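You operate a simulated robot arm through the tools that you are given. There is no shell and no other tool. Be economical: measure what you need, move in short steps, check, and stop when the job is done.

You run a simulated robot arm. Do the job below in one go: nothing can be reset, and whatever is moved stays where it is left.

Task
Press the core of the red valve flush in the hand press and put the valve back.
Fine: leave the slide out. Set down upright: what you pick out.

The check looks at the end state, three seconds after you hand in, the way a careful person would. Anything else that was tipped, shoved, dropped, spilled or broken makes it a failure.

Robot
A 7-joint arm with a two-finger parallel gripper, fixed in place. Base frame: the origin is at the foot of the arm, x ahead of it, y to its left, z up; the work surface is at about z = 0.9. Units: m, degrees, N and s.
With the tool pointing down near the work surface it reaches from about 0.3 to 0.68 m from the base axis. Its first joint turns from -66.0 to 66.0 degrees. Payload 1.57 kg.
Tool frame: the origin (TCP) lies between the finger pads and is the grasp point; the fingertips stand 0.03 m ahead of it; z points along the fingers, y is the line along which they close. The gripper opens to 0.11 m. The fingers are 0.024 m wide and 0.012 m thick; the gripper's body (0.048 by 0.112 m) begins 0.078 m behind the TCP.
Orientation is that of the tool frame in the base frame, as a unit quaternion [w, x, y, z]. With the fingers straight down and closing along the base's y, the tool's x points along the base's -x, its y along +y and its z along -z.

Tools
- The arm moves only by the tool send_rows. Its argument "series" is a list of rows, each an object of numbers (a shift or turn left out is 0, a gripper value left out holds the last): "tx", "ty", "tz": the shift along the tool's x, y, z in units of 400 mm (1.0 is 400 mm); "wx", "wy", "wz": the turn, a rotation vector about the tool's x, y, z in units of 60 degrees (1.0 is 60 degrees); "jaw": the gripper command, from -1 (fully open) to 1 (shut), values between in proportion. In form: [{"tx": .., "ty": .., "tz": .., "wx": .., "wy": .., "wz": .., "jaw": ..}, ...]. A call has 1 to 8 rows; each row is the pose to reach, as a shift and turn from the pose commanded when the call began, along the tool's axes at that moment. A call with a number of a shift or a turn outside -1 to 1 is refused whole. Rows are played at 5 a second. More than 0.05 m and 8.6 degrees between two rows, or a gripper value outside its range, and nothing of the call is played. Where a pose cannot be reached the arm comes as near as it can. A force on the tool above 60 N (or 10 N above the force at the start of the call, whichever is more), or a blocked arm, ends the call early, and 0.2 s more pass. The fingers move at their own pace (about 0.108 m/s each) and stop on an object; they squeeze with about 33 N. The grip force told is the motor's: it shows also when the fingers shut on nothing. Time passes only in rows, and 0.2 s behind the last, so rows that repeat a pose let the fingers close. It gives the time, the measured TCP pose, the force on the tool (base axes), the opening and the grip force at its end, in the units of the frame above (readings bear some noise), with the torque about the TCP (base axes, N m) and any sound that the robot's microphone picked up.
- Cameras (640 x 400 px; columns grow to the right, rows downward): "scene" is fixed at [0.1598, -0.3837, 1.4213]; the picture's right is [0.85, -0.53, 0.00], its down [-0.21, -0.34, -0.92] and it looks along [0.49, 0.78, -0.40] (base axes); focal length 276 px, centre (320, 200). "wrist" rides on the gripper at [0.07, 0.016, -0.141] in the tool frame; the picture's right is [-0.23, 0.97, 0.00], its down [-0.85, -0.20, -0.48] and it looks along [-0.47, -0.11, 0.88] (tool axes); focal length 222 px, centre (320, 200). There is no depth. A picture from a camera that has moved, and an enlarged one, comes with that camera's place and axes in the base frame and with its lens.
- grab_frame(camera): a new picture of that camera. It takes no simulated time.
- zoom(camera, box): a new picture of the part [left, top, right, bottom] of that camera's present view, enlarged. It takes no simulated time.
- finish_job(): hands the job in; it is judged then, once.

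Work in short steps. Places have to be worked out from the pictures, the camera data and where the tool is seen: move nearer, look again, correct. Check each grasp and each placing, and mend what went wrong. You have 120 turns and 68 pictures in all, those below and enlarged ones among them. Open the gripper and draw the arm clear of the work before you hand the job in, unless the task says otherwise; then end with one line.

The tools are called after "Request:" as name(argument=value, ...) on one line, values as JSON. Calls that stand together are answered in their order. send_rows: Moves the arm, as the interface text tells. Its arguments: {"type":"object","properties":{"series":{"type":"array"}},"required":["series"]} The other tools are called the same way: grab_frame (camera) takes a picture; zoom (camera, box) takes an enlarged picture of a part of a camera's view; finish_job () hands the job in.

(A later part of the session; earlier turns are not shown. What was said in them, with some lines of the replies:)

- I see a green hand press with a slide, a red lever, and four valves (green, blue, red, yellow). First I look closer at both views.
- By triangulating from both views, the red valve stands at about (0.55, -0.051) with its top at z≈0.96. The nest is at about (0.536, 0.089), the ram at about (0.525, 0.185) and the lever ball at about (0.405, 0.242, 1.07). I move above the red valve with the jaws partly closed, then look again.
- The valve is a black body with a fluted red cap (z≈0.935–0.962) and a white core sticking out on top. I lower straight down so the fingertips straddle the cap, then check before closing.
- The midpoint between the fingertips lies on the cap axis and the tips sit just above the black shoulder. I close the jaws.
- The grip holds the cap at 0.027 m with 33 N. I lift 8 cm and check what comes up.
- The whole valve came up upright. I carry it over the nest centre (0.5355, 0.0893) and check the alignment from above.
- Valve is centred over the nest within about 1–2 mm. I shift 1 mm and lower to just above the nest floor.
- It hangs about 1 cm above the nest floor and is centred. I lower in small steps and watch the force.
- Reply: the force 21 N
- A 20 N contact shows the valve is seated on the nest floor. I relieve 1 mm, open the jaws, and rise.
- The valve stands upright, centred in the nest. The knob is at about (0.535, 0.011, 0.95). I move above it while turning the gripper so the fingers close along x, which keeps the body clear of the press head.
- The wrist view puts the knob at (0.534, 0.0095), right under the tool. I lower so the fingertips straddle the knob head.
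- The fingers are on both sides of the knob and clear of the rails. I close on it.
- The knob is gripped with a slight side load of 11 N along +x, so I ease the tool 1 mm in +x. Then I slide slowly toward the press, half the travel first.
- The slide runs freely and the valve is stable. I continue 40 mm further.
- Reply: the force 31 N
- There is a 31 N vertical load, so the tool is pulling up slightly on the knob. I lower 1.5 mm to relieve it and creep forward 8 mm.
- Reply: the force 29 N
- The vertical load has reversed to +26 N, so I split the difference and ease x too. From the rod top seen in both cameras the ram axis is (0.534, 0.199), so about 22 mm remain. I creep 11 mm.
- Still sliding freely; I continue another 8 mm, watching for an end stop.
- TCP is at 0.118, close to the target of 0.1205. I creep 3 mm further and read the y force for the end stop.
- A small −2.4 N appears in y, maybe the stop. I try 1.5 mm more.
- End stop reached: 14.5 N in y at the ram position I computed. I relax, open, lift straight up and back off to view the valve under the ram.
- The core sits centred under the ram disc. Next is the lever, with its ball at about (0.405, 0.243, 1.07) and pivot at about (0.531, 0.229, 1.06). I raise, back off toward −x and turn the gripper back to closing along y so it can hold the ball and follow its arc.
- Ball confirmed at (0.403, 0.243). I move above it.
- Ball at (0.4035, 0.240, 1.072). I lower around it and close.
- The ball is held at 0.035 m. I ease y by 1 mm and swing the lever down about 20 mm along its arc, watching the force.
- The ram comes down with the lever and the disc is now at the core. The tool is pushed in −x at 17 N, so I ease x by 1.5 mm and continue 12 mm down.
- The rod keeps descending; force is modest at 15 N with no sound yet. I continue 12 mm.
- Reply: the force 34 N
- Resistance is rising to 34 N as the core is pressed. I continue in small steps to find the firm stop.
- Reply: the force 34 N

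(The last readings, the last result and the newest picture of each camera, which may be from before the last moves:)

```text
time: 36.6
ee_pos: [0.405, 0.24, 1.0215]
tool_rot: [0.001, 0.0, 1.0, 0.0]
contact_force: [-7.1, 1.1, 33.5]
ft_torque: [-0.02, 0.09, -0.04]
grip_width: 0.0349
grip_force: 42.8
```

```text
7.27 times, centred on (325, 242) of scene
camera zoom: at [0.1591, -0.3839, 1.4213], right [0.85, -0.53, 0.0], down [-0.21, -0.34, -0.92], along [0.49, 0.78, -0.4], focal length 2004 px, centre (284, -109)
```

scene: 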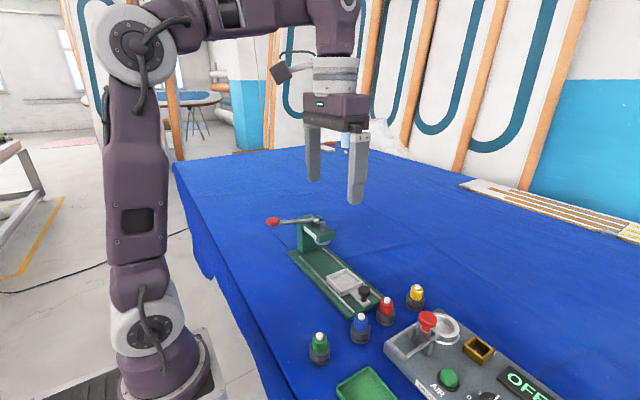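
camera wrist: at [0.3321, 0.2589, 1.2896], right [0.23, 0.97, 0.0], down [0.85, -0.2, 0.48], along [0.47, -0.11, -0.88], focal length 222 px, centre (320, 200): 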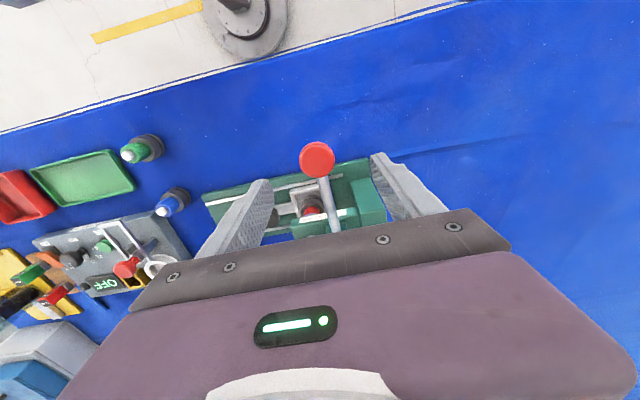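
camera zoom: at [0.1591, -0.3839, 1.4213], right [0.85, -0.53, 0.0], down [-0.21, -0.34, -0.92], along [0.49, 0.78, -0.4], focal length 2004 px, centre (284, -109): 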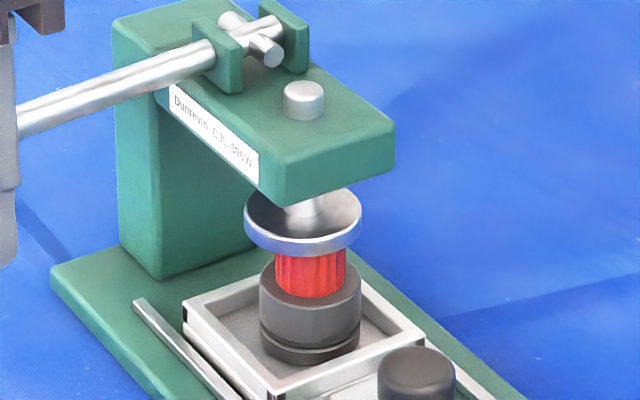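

Steady 33 N, so the core is still travelling. I continue.

Request:
send_rows(series=[{"tx": -0.002, "tz": 0.005}, {"tx": -0.004, "tz": 0.01}, {"tx": -0.006, "tz": 0.015}, {"tx": -0.006, "tz": 0.02}, {"tx": -0.006, "tz": 0.02}])

Request:
zoom(camera="scene", box=[300, 215, 350, 270])

```text
time: 37.8
ee_pos: [0.4059, 0.2403, 1.0139]
tool_rot: [0.0, 0.0, 1.0, 0.0]
contact_force: [-7.7, 2.1, 31.7]
ft_torque: [0.0, 0.1, 0.02]
grip_width: 0.035
grip_force: 41.9
```

```text
7.27 times, centred on (325, 242) of scene
camera zoom: at [0.1591, -0.3839, 1.4213], right [0.85, -0.53, 0.0], down [-0.21, -0.34, -0.92], along [0.49, 0.78, -0.4], focal length 2004 px, centre (284, -109)
```

zoom: 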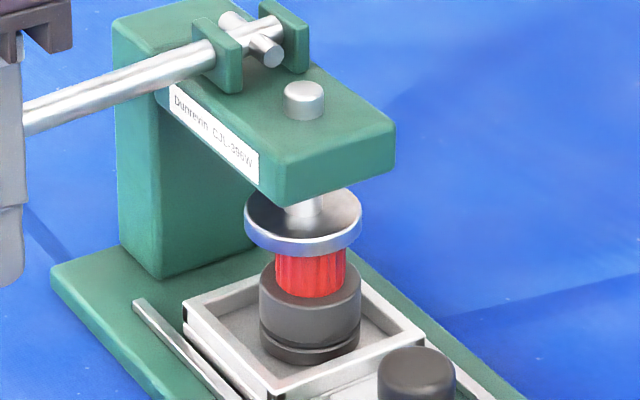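

The lever no longer moves; the pads just slip on the ball, so the ram is probably at its stop. To be sure I'll push from above with closed fingertips. First I open, rise and look.

Request:
send_rows(series=[{"tz": 0.0, "jaw": 0.2}, {"tz": 0.0, "jaw": -0.3}, {"tz": -0.08}, {"tz": -0.18}, {"tz": -0.25}, {"tz": -0.25, "jaw": 1.0}, {"tz": -0.25}, {"tz": -0.25}])

Request:
zoom(camera="scene", box=[240, 150, 380, 280])

Request:
grab_frame(camera="wrist")

```text
time: 39.6
ee_pos: [0.4069, 0.2404, 1.1131]
tool_rot: [0.001, 0.0, 1.0, 0.0]
contact_force: [0.1, -0.2, -0.3]
ft_torque: [0.01, 0.03, 0.0]
grip_width: 0.0
grip_force: 21.7
```

```text
3.08 times, centred on (310, 215) of scene
camera zoom: at [0.1598, -0.3837, 1.4213], right [0.85, -0.53, 0.0], down [-0.21, -0.34, -0.92], along [0.49, 0.78, -0.4], focal length 848 px, centre (351, 154)
```

zoom: 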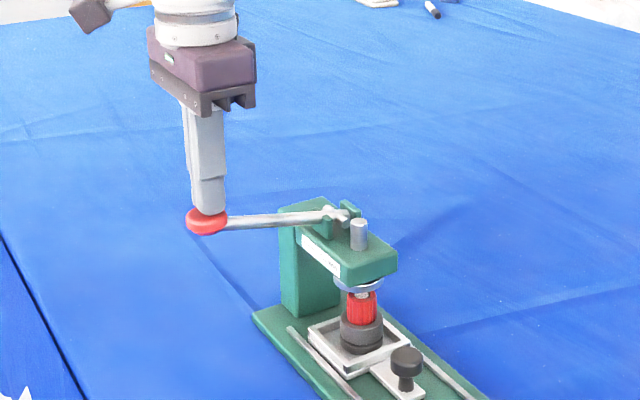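

```text
25 pictures are left
camera wrist: at [0.335, 0.2561, 1.2544], right [0.23, 0.97, 0.0], down [0.85, -0.2, 0.48], along [0.47, -0.11, -0.88], focal length 222 px, centre (320, 200)
```

wrist: 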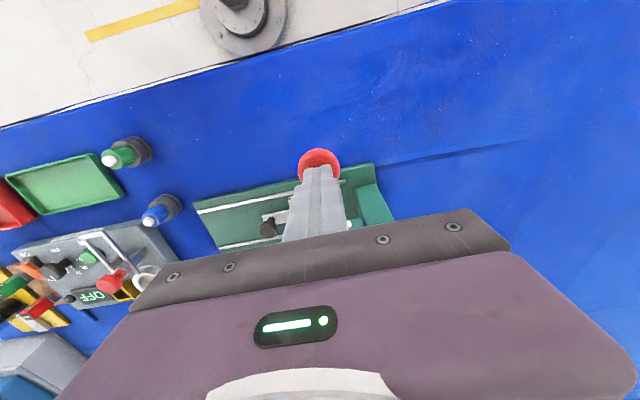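

The lever sprang back up by itself. I look closely at the core.

Request:
zoom(camera="scene", box=[305, 225, 345, 265])

```text
10.00 times, centred on (325, 245) of scene
camera zoom: at [0.1598, -0.3837, 1.4213], right [0.85, -0.53, 0.0], down [-0.21, -0.34, -0.92], along [0.49, 0.78, -0.4], focal length 2756 px, centre (270, -250)
```

zoom: 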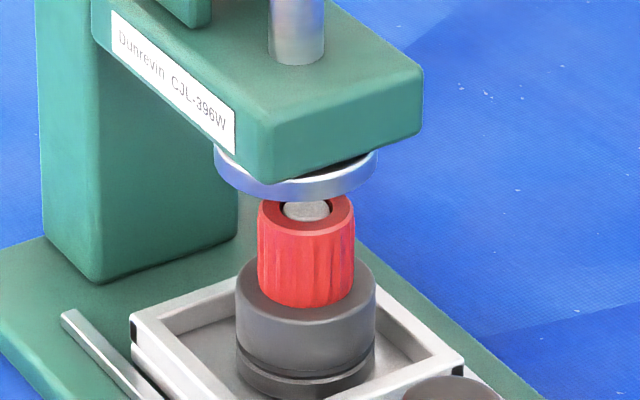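

The core has gone in a lot, but it may still be about 1 mm proud. The closed fingertips are now right above the ball, so I press it down from above with more force.

Request:
send_rows(series=[{"tz": 0.02}, {"tz": 0.04}, {"tz": 0.06}, {"tz": 0.08}, {"tz": 0.095}, {"tz": 0.105}, {"tz": 0.105}])

Request:
zoom(camera="scene", box=[260, 190, 370, 280])

```text
time: 41.0
ee_pos: [0.406, 0.2394, 1.0785]
tool_rot: [0.004, 0.0, 1.0, 0.002]
contact_force: [-13.1, -8.0, 32.2]
ft_torque: [-0.22, 0.19, -0.05]
grip_width: 0.0003
grip_force: 21.5
stopped in row 6: the force on the tool passed its limit at 72 N (the readings are from after the stop); the commanded pose is now the measured one
```

```text
4.44 times, centred on (315, 235) of scene
camera zoom: at [0.1589, -0.3842, 1.4212], right [0.85, -0.53, 0.0], down [-0.21, -0.34, -0.92], along [0.49, 0.78, -0.4], focal length 1225 px, centre (342, 44)
```

zoom: 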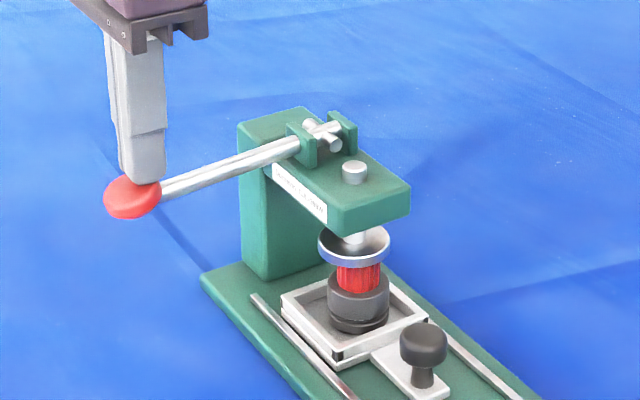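

A firm stop came at 72 N with the disc down on the cap. I raise the tool slowly so the lever follows up, then inspect.

Request:
send_rows(series=[{"tz": -0.02}, {"tz": -0.05}, {"tz": -0.09}, {"tz": -0.14}, {"tz": -0.22}, {"tz": -0.22}])

Request:
zoom(camera="scene", box=[305, 225, 345, 265])

```text
time: 42.4
ee_pos: [0.4068, 0.2396, 1.165]
tool_rot: [0.003, 0.0, 1.0, 0.002]
contact_force: [0.4, -0.1, 0.1]
ft_torque: [0.01, -0.03, 0.03]
grip_width: 0.0
grip_force: 21.5
```

```text
10.00 times, centred on (325, 245) of scene
camera zoom: at [0.1598, -0.3837, 1.4213], right [0.85, -0.53, 0.0], down [-0.21, -0.34, -0.92], along [0.49, 0.78, -0.4], focal length 2756 px, centre (270, -250)
```

zoom: 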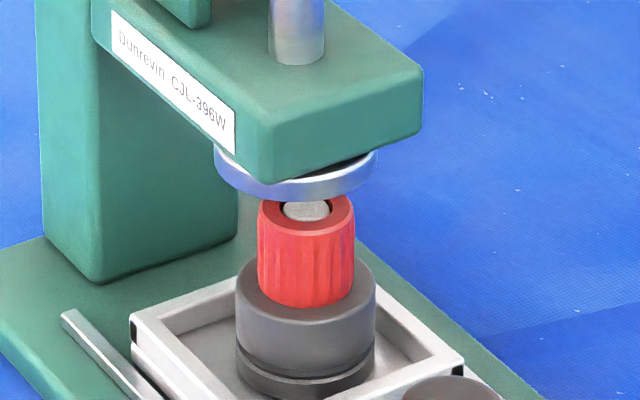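

The core is unchanged, so it was already at its stop with the disc resting on the cap. I now go back along the same path to fetch the slide: retreat and turn the gripper again.

Request:
send_rows(series=[{"tz": -0.06, "jaw": -0.2}, {"tz": -0.06, "tx": -0.014, "ty": -0.11}, {"tz": -0.06, "tx": -0.028, "ty": -0.22}, {"tz": -0.06, "tx": -0.042, "ty": -0.33}, {"tz": -0.06, "tx": -0.07, "ty": -0.45}, {"tz": -0.06, "tx": -0.07, "ty": -0.45}])

Request:
send_rows(series=[{"wz": -0.125}, {"wz": -0.25, "tx": -0.05}, {"wz": -0.375, "tx": -0.1}, {"wz": -0.5, "tx": -0.15}, {"wz": -0.625, "tx": -0.2}, {"wz": -0.75, "tx": -0.25}, {"wz": -0.75, "tx": -0.25}])

Request:
send_rows(series=[{"wz": -0.125}, {"wz": -0.25}, {"wz": -0.375}, {"wz": -0.5}, {"wz": -0.625}, {"wz": -0.75}, {"wz": -0.75}])

Request:
grab_frame(camera="wrist")

```text
time: 43.8
ee_pos: [0.4358, 0.0607, 1.188]
tool_rot: [0.003, 0.0, 1.0, 0.001]
contact_force: [1.3, -0.1, -0.1]
ft_torque: [0.01, 0.01, 0.0]
grip_width: 0.0659
grip_force: 0.1
```

```text
time: 45.4
ee_pos: [0.5367, 0.06, 1.1895]
tool_rot: [0.004, -0.383, 0.924, 0.001]
contact_force: [-0.4, 1.0, 0.9]
ft_torque: [0.01, -0.03, 0.03]
grip_width: 0.0661
grip_force: 0.1
```

```text
time: 47.0
ee_pos: [0.5351, 0.0601, 1.1886]
tool_rot: [-0.003, 0.708, -0.706, 0.001]
contact_force: [-0.2, -0.1, 0.3]
ft_torque: [0.0, -0.01, -0.02]
grip_width: 0.0662
grip_force: 0.0
```

```text
21 pictures are left
camera wrist: at [0.5163, -0.0103, 1.3292], right [-0.97, 0.23, -0.01], down [0.2, 0.85, 0.48], along [0.11, 0.47, -0.88], focal length 222 px, centre (320, 200)
```

wrist: 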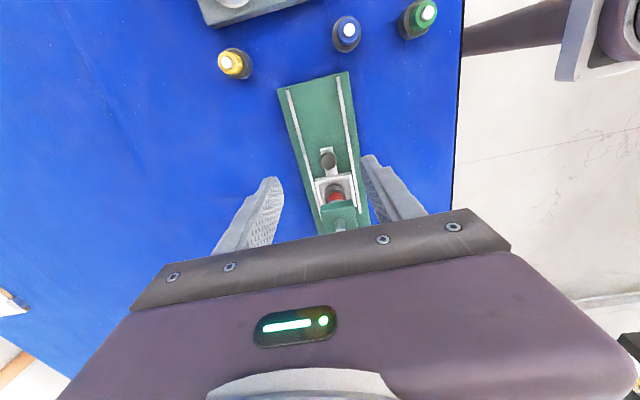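

Knob seen at about (0.532, 0.118), matching where I left it (0.535, 0.119). I move above it and descend.

Request:
send_rows(series=[{"tx": -0.075, "tz": 0.05}, {"tx": -0.1475, "tz": 0.1}, {"tx": -0.1475, "tz": 0.21}, {"tx": -0.1475, "tz": 0.32}, {"tx": -0.1475, "tz": 0.43}, {"tx": -0.1475, "tz": 0.52}, {"tx": -0.1475, "tz": 0.5775}, {"tx": -0.1475, "tz": 0.5775}])

Request:
zoom(camera="scene", box=[280, 200, 380, 280])

```text
time: 48.8
ee_pos: [0.537, 0.1197, 0.9581]
tool_rot: [0.004, -0.707, 0.707, -0.002]
contact_force: [0.1, -0.2, -0.1]
ft_torque: [0.03, 0.02, 0.01]
grip_width: 0.066
grip_force: 0.1
```

```text
5.00 times, centred on (330, 240) of scene
camera zoom: at [0.1598, -0.3837, 1.4213], right [0.85, -0.53, 0.0], down [-0.21, -0.34, -0.92], along [0.49, 0.78, -0.4], focal length 1378 px, centre (270, 0)
```

zoom: 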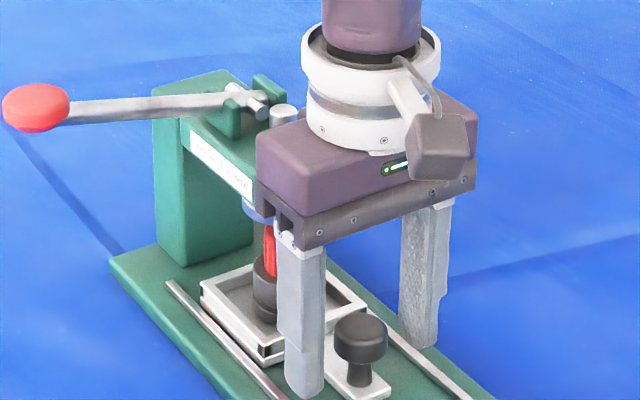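

Both fingers flank the knob; I close with a 1 mm correction in x and check the load.

Request:
send_rows(series=[{"ty": 0.004, "jaw": 0.2}, {"ty": 0.004, "jaw": 0.6}, {"ty": 0.004, "jaw": 0.8}, {"ty": 0.004, "jaw": 0.8}, {"ty": 0.004, "jaw": 0.8}])

```text
time: 50.0
ee_pos: [0.5346, 0.1197, 0.9573]
tool_rot: [0.003, -0.707, 0.707, 0.0]
contact_force: [-1.9, 1.0, -2.4]
ft_torque: [0.03, 0.05, -0.01]
grip_width: 0.0291
grip_force: 39.7
```

Clean grip with little load. I pull the slide out slowly along −y.

Request:
send_rows(series=[{"tx": 0.008}, {"tx": 0.025}, {"tx": 0.045}, {"tx": 0.065}, {"tx": 0.085}, {"tx": 0.1}, {"tx": 0.11}, {"tx": 0.11}])

Request:
zoom(camera="scene", box=[260, 190, 420, 310])

```text
time: 51.8
ee_pos: [0.5361, 0.0749, 0.9574]
tool_rot: [-0.003, 0.707, -0.707, 0.001]
contact_force: [1.6, -0.9, -6.0]
ft_torque: [0.02, -0.05, 0.06]
grip_width: 0.0291
grip_force: 39.0
```

```text
3.33 times, centred on (340, 250) of scene
camera zoom: at [0.1599, -0.3837, 1.4213], right [0.85, -0.53, 0.0], down [-0.21, -0.34, -0.92], along [0.49, 0.78, -0.4], focal length 919 px, centre (253, 33)
```

zoom: 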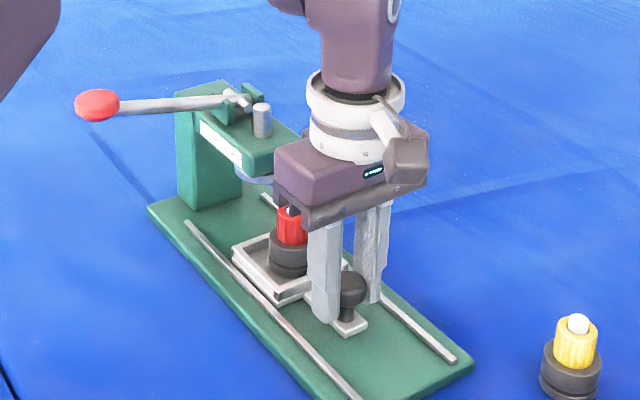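

Halfway out and steady. I continue to the original position, knob at y≈0.010.

Request:
send_rows(series=[{"tx": 0.01}, {"tx": 0.03}, {"tx": 0.055}, {"tx": 0.085}, {"tx": 0.115}, {"tx": 0.14}, {"tx": 0.158}, {"tx": 0.158}])

Request:
zoom(camera="scene", box=[260, 190, 420, 310])

```text
time: 53.6
ee_pos: [0.5344, 0.0129, 0.9582]
tool_rot: [0.004, -0.707, 0.707, -0.001]
contact_force: [2.4, -1.9, 5.7]
ft_torque: [0.41, -0.08, -0.08]
grip_width: 0.0291
grip_force: 38.9
```

```text
3.33 times, centred on (340, 250) of scene
camera zoom: at [0.1597, -0.3837, 1.4213], right [0.85, -0.53, 0.0], down [-0.21, -0.34, -0.92], along [0.49, 0.78, -0.4], focal length 919 px, centre (253, 33)
```

zoom: 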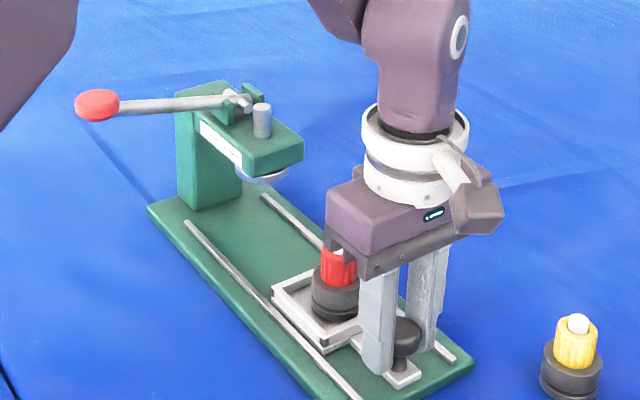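

Practically at the start position. I nudge 2 mm more, then release, rise, and look.

Request:
send_rows(series=[{"tx": 0.005}, {"tx": 0.005}, {"tx": 0.003, "jaw": 0.2}, {"tx": 0.003, "jaw": -0.2}, {"tx": 0.003, "jaw": -0.2}, {"tx": 0.003, "tz": -0.1}, {"tx": 0.003, "tz": -0.22}, {"tx": 0.003, "tz": -0.32}])

Request:
zoom(camera="scene", box=[300, 230, 380, 300])

Request:
zoom(camera="wrist", box=[240, 80, 440, 240])

```text
time: 55.4
ee_pos: [0.5341, 0.01, 1.0859]
tool_rot: [0.004, -0.707, 0.707, -0.002]
contact_force: [-0.2, -0.1, 0.2]
ft_torque: [0.03, -0.03, 0.0]
grip_width: 0.0661
grip_force: 0.1
```

```text
5.71 times, centred on (340, 265) of scene
camera zoom: at [0.1597, -0.3837, 1.4213], right [0.85, -0.53, 0.0], down [-0.21, -0.34, -0.92], along [0.49, 0.78, -0.4], focal length 1575 px, centre (206, -171)
```

zoom: 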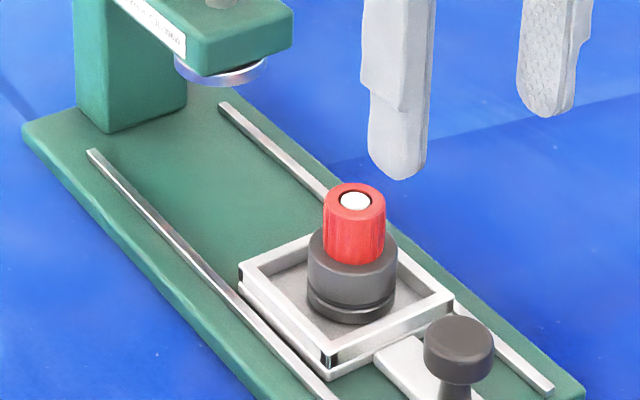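

```text
2.50 times, centred on (340, 160) of wrist
camera zoom: at [0.5144, -0.0596, 1.2263], right [-0.97, 0.23, -0.01], down [0.2, 0.85, 0.48], along [0.11, 0.47, -0.88], focal length 555 px, centre (270, 300)
```

zoom: 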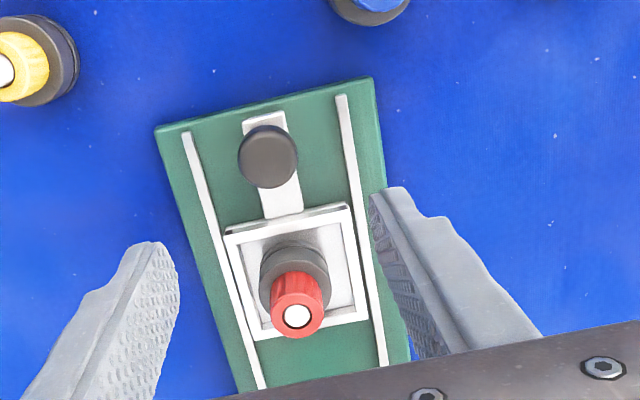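

The core is flush with the cap and the slide is back out. I turn the gripper back to closing along y over the valve.

Request:
send_rows(series=[{"wz": 0.125}, {"tx": -0.05, "wz": 0.25}, {"tx": -0.1, "wz": 0.375}, {"tx": -0.15, "wz": 0.5}, {"tx": -0.196, "wz": 0.625}, {"tx": -0.196, "wz": 0.75}, {"tx": -0.196, "wz": 0.75}])

Request:
send_rows(series=[{"wz": 0.125}, {"wz": 0.25}, {"wz": 0.375}, {"wz": 0.5}, {"wz": 0.625}, {"wz": 0.75}, {"wz": 0.75}])

Request:
zoom(camera="wrist", box=[220, 60, 460, 210])

```text
time: 57.0
ee_pos: [0.5331, 0.0897, 1.0861]
tool_rot: [0.003, -0.382, 0.924, 0.0]
contact_force: [-0.4, 0.3, 0.7]
ft_torque: [0.0, -0.02, 0.04]
grip_width: 0.0657
grip_force: 0.2
```

```text
time: 58.6
ee_pos: [0.5341, 0.0885, 1.0861]
tool_rot: [0.003, 0.001, 1.0, 0.002]
contact_force: [0.1, 0.3, 0.0]
ft_torque: [-0.01, -0.02, 0.02]
grip_width: 0.066
grip_force: 0.1
```

```text
2.67 times, centred on (340, 135) of wrist
camera zoom: at [0.4618, 0.1052, 1.2262], right [0.23, 0.97, 0.01], down [0.85, -0.2, 0.48], along [0.47, -0.11, -0.88], focal length 592 px, centre (267, 373)
```

zoom: 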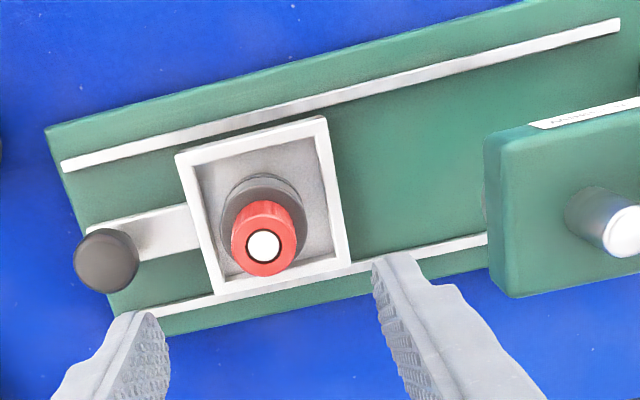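

Flush is confirmed from above. Valve axis at about (0.534, 0.087); I descend onto the cap and close.

Request:
send_rows(series=[{"ty": -0.002, "tz": 0.09}, {"ty": -0.002, "tz": 0.18}, {"ty": -0.002, "tz": 0.242}, {"ty": -0.002, "tz": 0.242}, {"ty": -0.002, "tz": 0.242, "jaw": 0.3}, {"ty": -0.002, "tz": 0.242, "jaw": 0.7}, {"ty": -0.002, "tz": 0.242, "jaw": 0.7}, {"ty": -0.002, "tz": 0.242, "jaw": 0.7}])

Request:
zoom(camera="scene", box=[290, 220, 390, 300])

```text
time: 60.4
ee_pos: [0.5345, 0.0895, 0.9898]
tool_rot: [0.003, 0.0, 1.0, 0.002]
contact_force: [-0.2, -0.2, -0.1]
ft_torque: [0.03, -0.03, 0.0]
grip_width: 0.0266
grip_force: 32.9
```

```text
5.00 times, centred on (340, 260) of scene
camera zoom: at [0.1598, -0.3837, 1.4213], right [0.85, -0.53, 0.0], down [-0.21, -0.34, -0.92], along [0.49, 0.78, -0.4], focal length 1378 px, centre (220, -100)
```

zoom: 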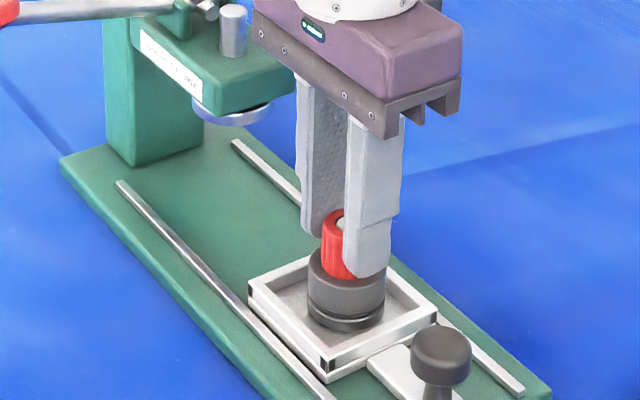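

Gripped. I lift 6 cm and carry it back over its original spot (0.5485, −0.051).

Request:
send_rows(series=[{"tz": -0.05}, {"tz": -0.15}, {"tz": -0.15, "tx": -0.009, "ty": -0.09}, {"tz": -0.15, "tx": -0.018, "ty": -0.18}, {"tz": -0.15, "tx": -0.027, "ty": -0.27}, {"tz": -0.15, "tx": -0.036, "ty": -0.347}, {"tz": -0.15, "tx": -0.036, "ty": -0.347}])

Request:
zoom(camera="scene", box=[320, 210, 480, 330])

```text
time: 62.0
ee_pos: [0.549, -0.0492, 1.0468]
tool_rot: [0.003, 0.0, 1.0, 0.002]
contact_force: [0.3, 0.8, -1.0]
ft_torque: [-0.01, -0.03, 0.02]
grip_width: 0.0264
grip_force: 32.5
```

```text
3.33 times, centred on (400, 270) of scene
camera zoom: at [0.1598, -0.3837, 1.4213], right [0.85, -0.53, 0.0], down [-0.21, -0.34, -0.92], along [0.49, 0.78, -0.4], focal length 919 px, centre (53, -33)
```

zoom: 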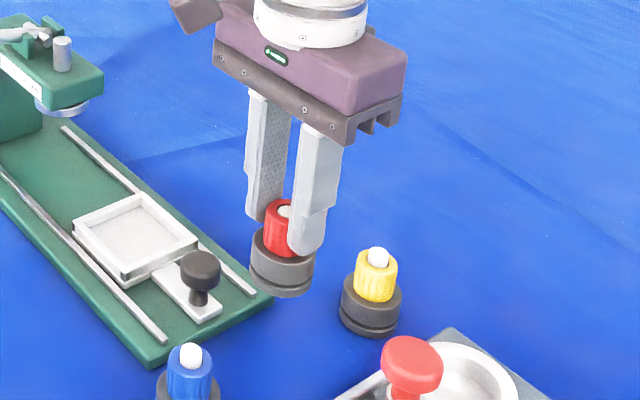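

Valve is over its spot. I lower to about 4 mm above the table, then creep down.

Request:
send_rows(series=[{"ty": -0.003, "tz": 0.07}, {"ty": -0.003, "tz": 0.13}, {"ty": -0.003, "tz": 0.17}, {"ty": -0.003, "tz": 0.186}, {"ty": -0.003, "tz": 0.186}])

Request:
send_rows(series=[{"tz": 0.005}, {"tz": 0.009}, {"tz": 0.009}])

```text
time: 63.2
ee_pos: [0.5497, -0.0521, 0.9726]
tool_rot: [0.003, 0.0, 1.0, 0.002]
contact_force: [0.5, -0.4, -0.7]
ft_torque: [-0.02, -0.03, 0.01]
grip_width: 0.0265
grip_force: 33.1
```

```text
time: 64.0
ee_pos: [0.5496, -0.0512, 0.9704]
tool_rot: [0.003, 0.0, 1.0, 0.002]
contact_force: [0.0, -0.6, -0.1]
ft_torque: [-0.03, 0.0, 0.0]
grip_width: 0.0265
grip_force: 33.7
```

No contact yet; I creep further in 1 mm steps.

Request:
send_rows(series=[{"tz": 0.0025}, {"tz": 0.0025}])

Request:
zoom(camera="scene", box=[350, 260, 420, 320])

```text
time: 64.6
ee_pos: [0.5493, -0.0498, 0.9701]
tool_rot: [0.004, 0.0, 1.0, 0.002]
contact_force: [-0.8, -0.1, 1.5]
ft_torque: [-0.06, 0.01, 0.01]
grip_width: 0.0263
grip_force: 33.4
```

```text
6.67 times, centred on (385, 290) of scene
camera zoom: at [0.1597, -0.3837, 1.4213], right [0.85, -0.53, 0.0], down [-0.21, -0.34, -0.92], along [0.49, 0.78, -0.4], focal length 1837 px, centre (-113, -400)
```

zoom: 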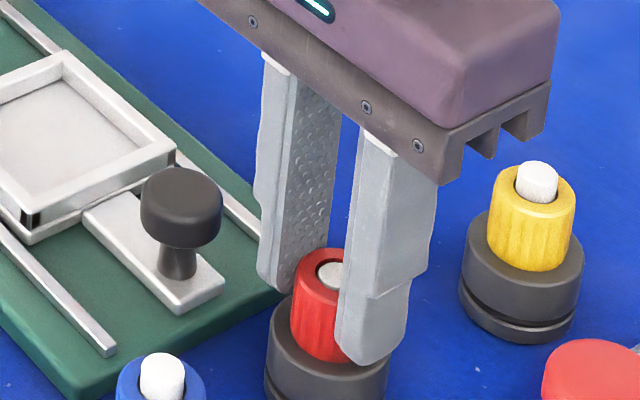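

Force just begins at 1.5 N; I go 0.7 mm more to confirm contact.

Request:
send_rows(series=[{"tz": 0.0018}, {"tz": 0.0018}])

```text
time: 65.2
ee_pos: [0.5495, -0.0501, 0.9697]
tool_rot: [0.003, -0.001, 1.0, 0.001]
contact_force: [-2.3, 0.2, 12.2]
ft_torque: [-0.1, 0.13, 0.01]
grip_width: 0.0265
grip_force: 33.0
```

The valve is on the table (12 N). I open gently, rise straight up and look.

Request:
send_rows(series=[{"tz": -0.001}, {"tz": -0.001, "jaw": 0.3}, {"tz": -0.001, "jaw": -0.2}, {"tz": -0.001, "jaw": -0.2}, {"tz": -0.1}, {"tz": -0.22}, {"tz": -0.34}, {"tz": -0.45}])

Request:
zoom(camera="scene", box=[300, 230, 480, 350])

Request:
grab_frame(camera="wrist")

```text
time: 67.0
ee_pos: [0.5476, -0.051, 1.1503]
tool_rot: [0.003, 0.0, 1.0, 0.003]
contact_force: [0.4, 0.0, 0.4]
ft_torque: [0.03, -0.03, 0.02]
grip_width: 0.0659
grip_force: 0.1
```

```text
3.33 times, centred on (390, 290) of scene
camera zoom: at [0.1597, -0.3837, 1.4213], right [0.85, -0.53, 0.0], down [-0.21, -0.34, -0.92], along [0.49, 0.78, -0.4], focal length 919 px, centre (87, -100)
```

zoom: 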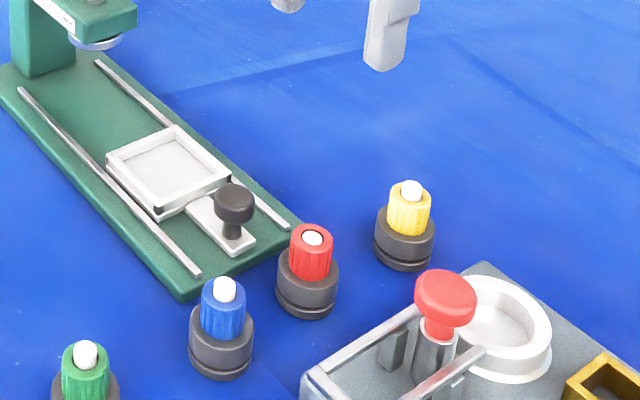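

```text
10 pictures are left
camera wrist: at [0.4756, -0.035, 1.2896], right [0.23, 0.97, 0.01], down [0.85, -0.2, 0.48], along [0.47, -0.11, -0.88], focal length 222 px, centre (320, 200)
```

wrist: 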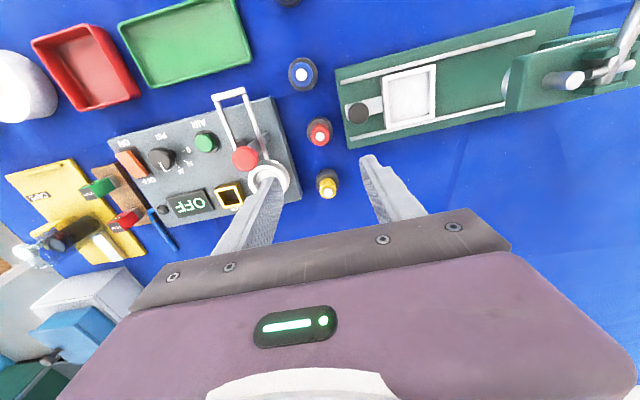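

The red valve stands upright on its original spot, the slide is out, and the other items are as they were. One close look at the core before I hand in.

Request:
zoom(camera="scene", box=[365, 285, 405, 325])

```text
10.00 times, centred on (385, 305) of scene
camera zoom: at [0.1597, -0.3837, 1.4213], right [0.85, -0.53, 0.0], down [-0.21, -0.34, -0.92], along [0.49, 0.78, -0.4], focal length 2756 px, centre (-330, -850)
```

zoom: 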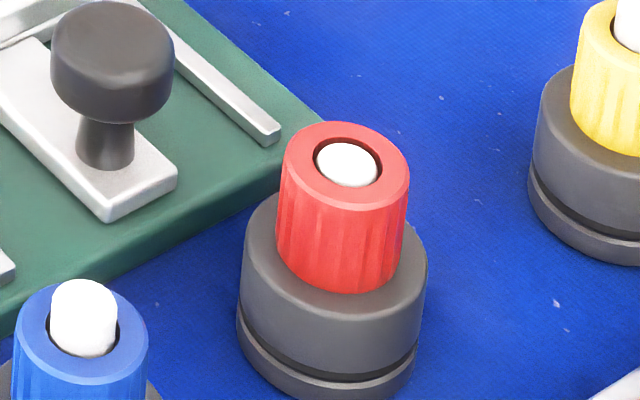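

The core is flush. I draw the arm up and clear with the gripper open.

Request:
send_rows(series=[{"tz": -0.1, "jaw": -1.0}, {"tz": -0.2, "tx": 0.05}, {"tz": -0.3, "tx": 0.15}, {"tz": -0.3, "tx": 0.25}])

Request:
finish_job()

```text
refused: row 3 steps farther than a row can; nothing moved
```

```text
The job is handed in.
```

The red valve's core is pressed flush and the valve stands upright back on its original spot. The slide is out and the other pieces look undisturbed. The last retreat move was refused, so at hand-in the arm was still about 0.15 m above the valve, with the gripper open and touching nothing.
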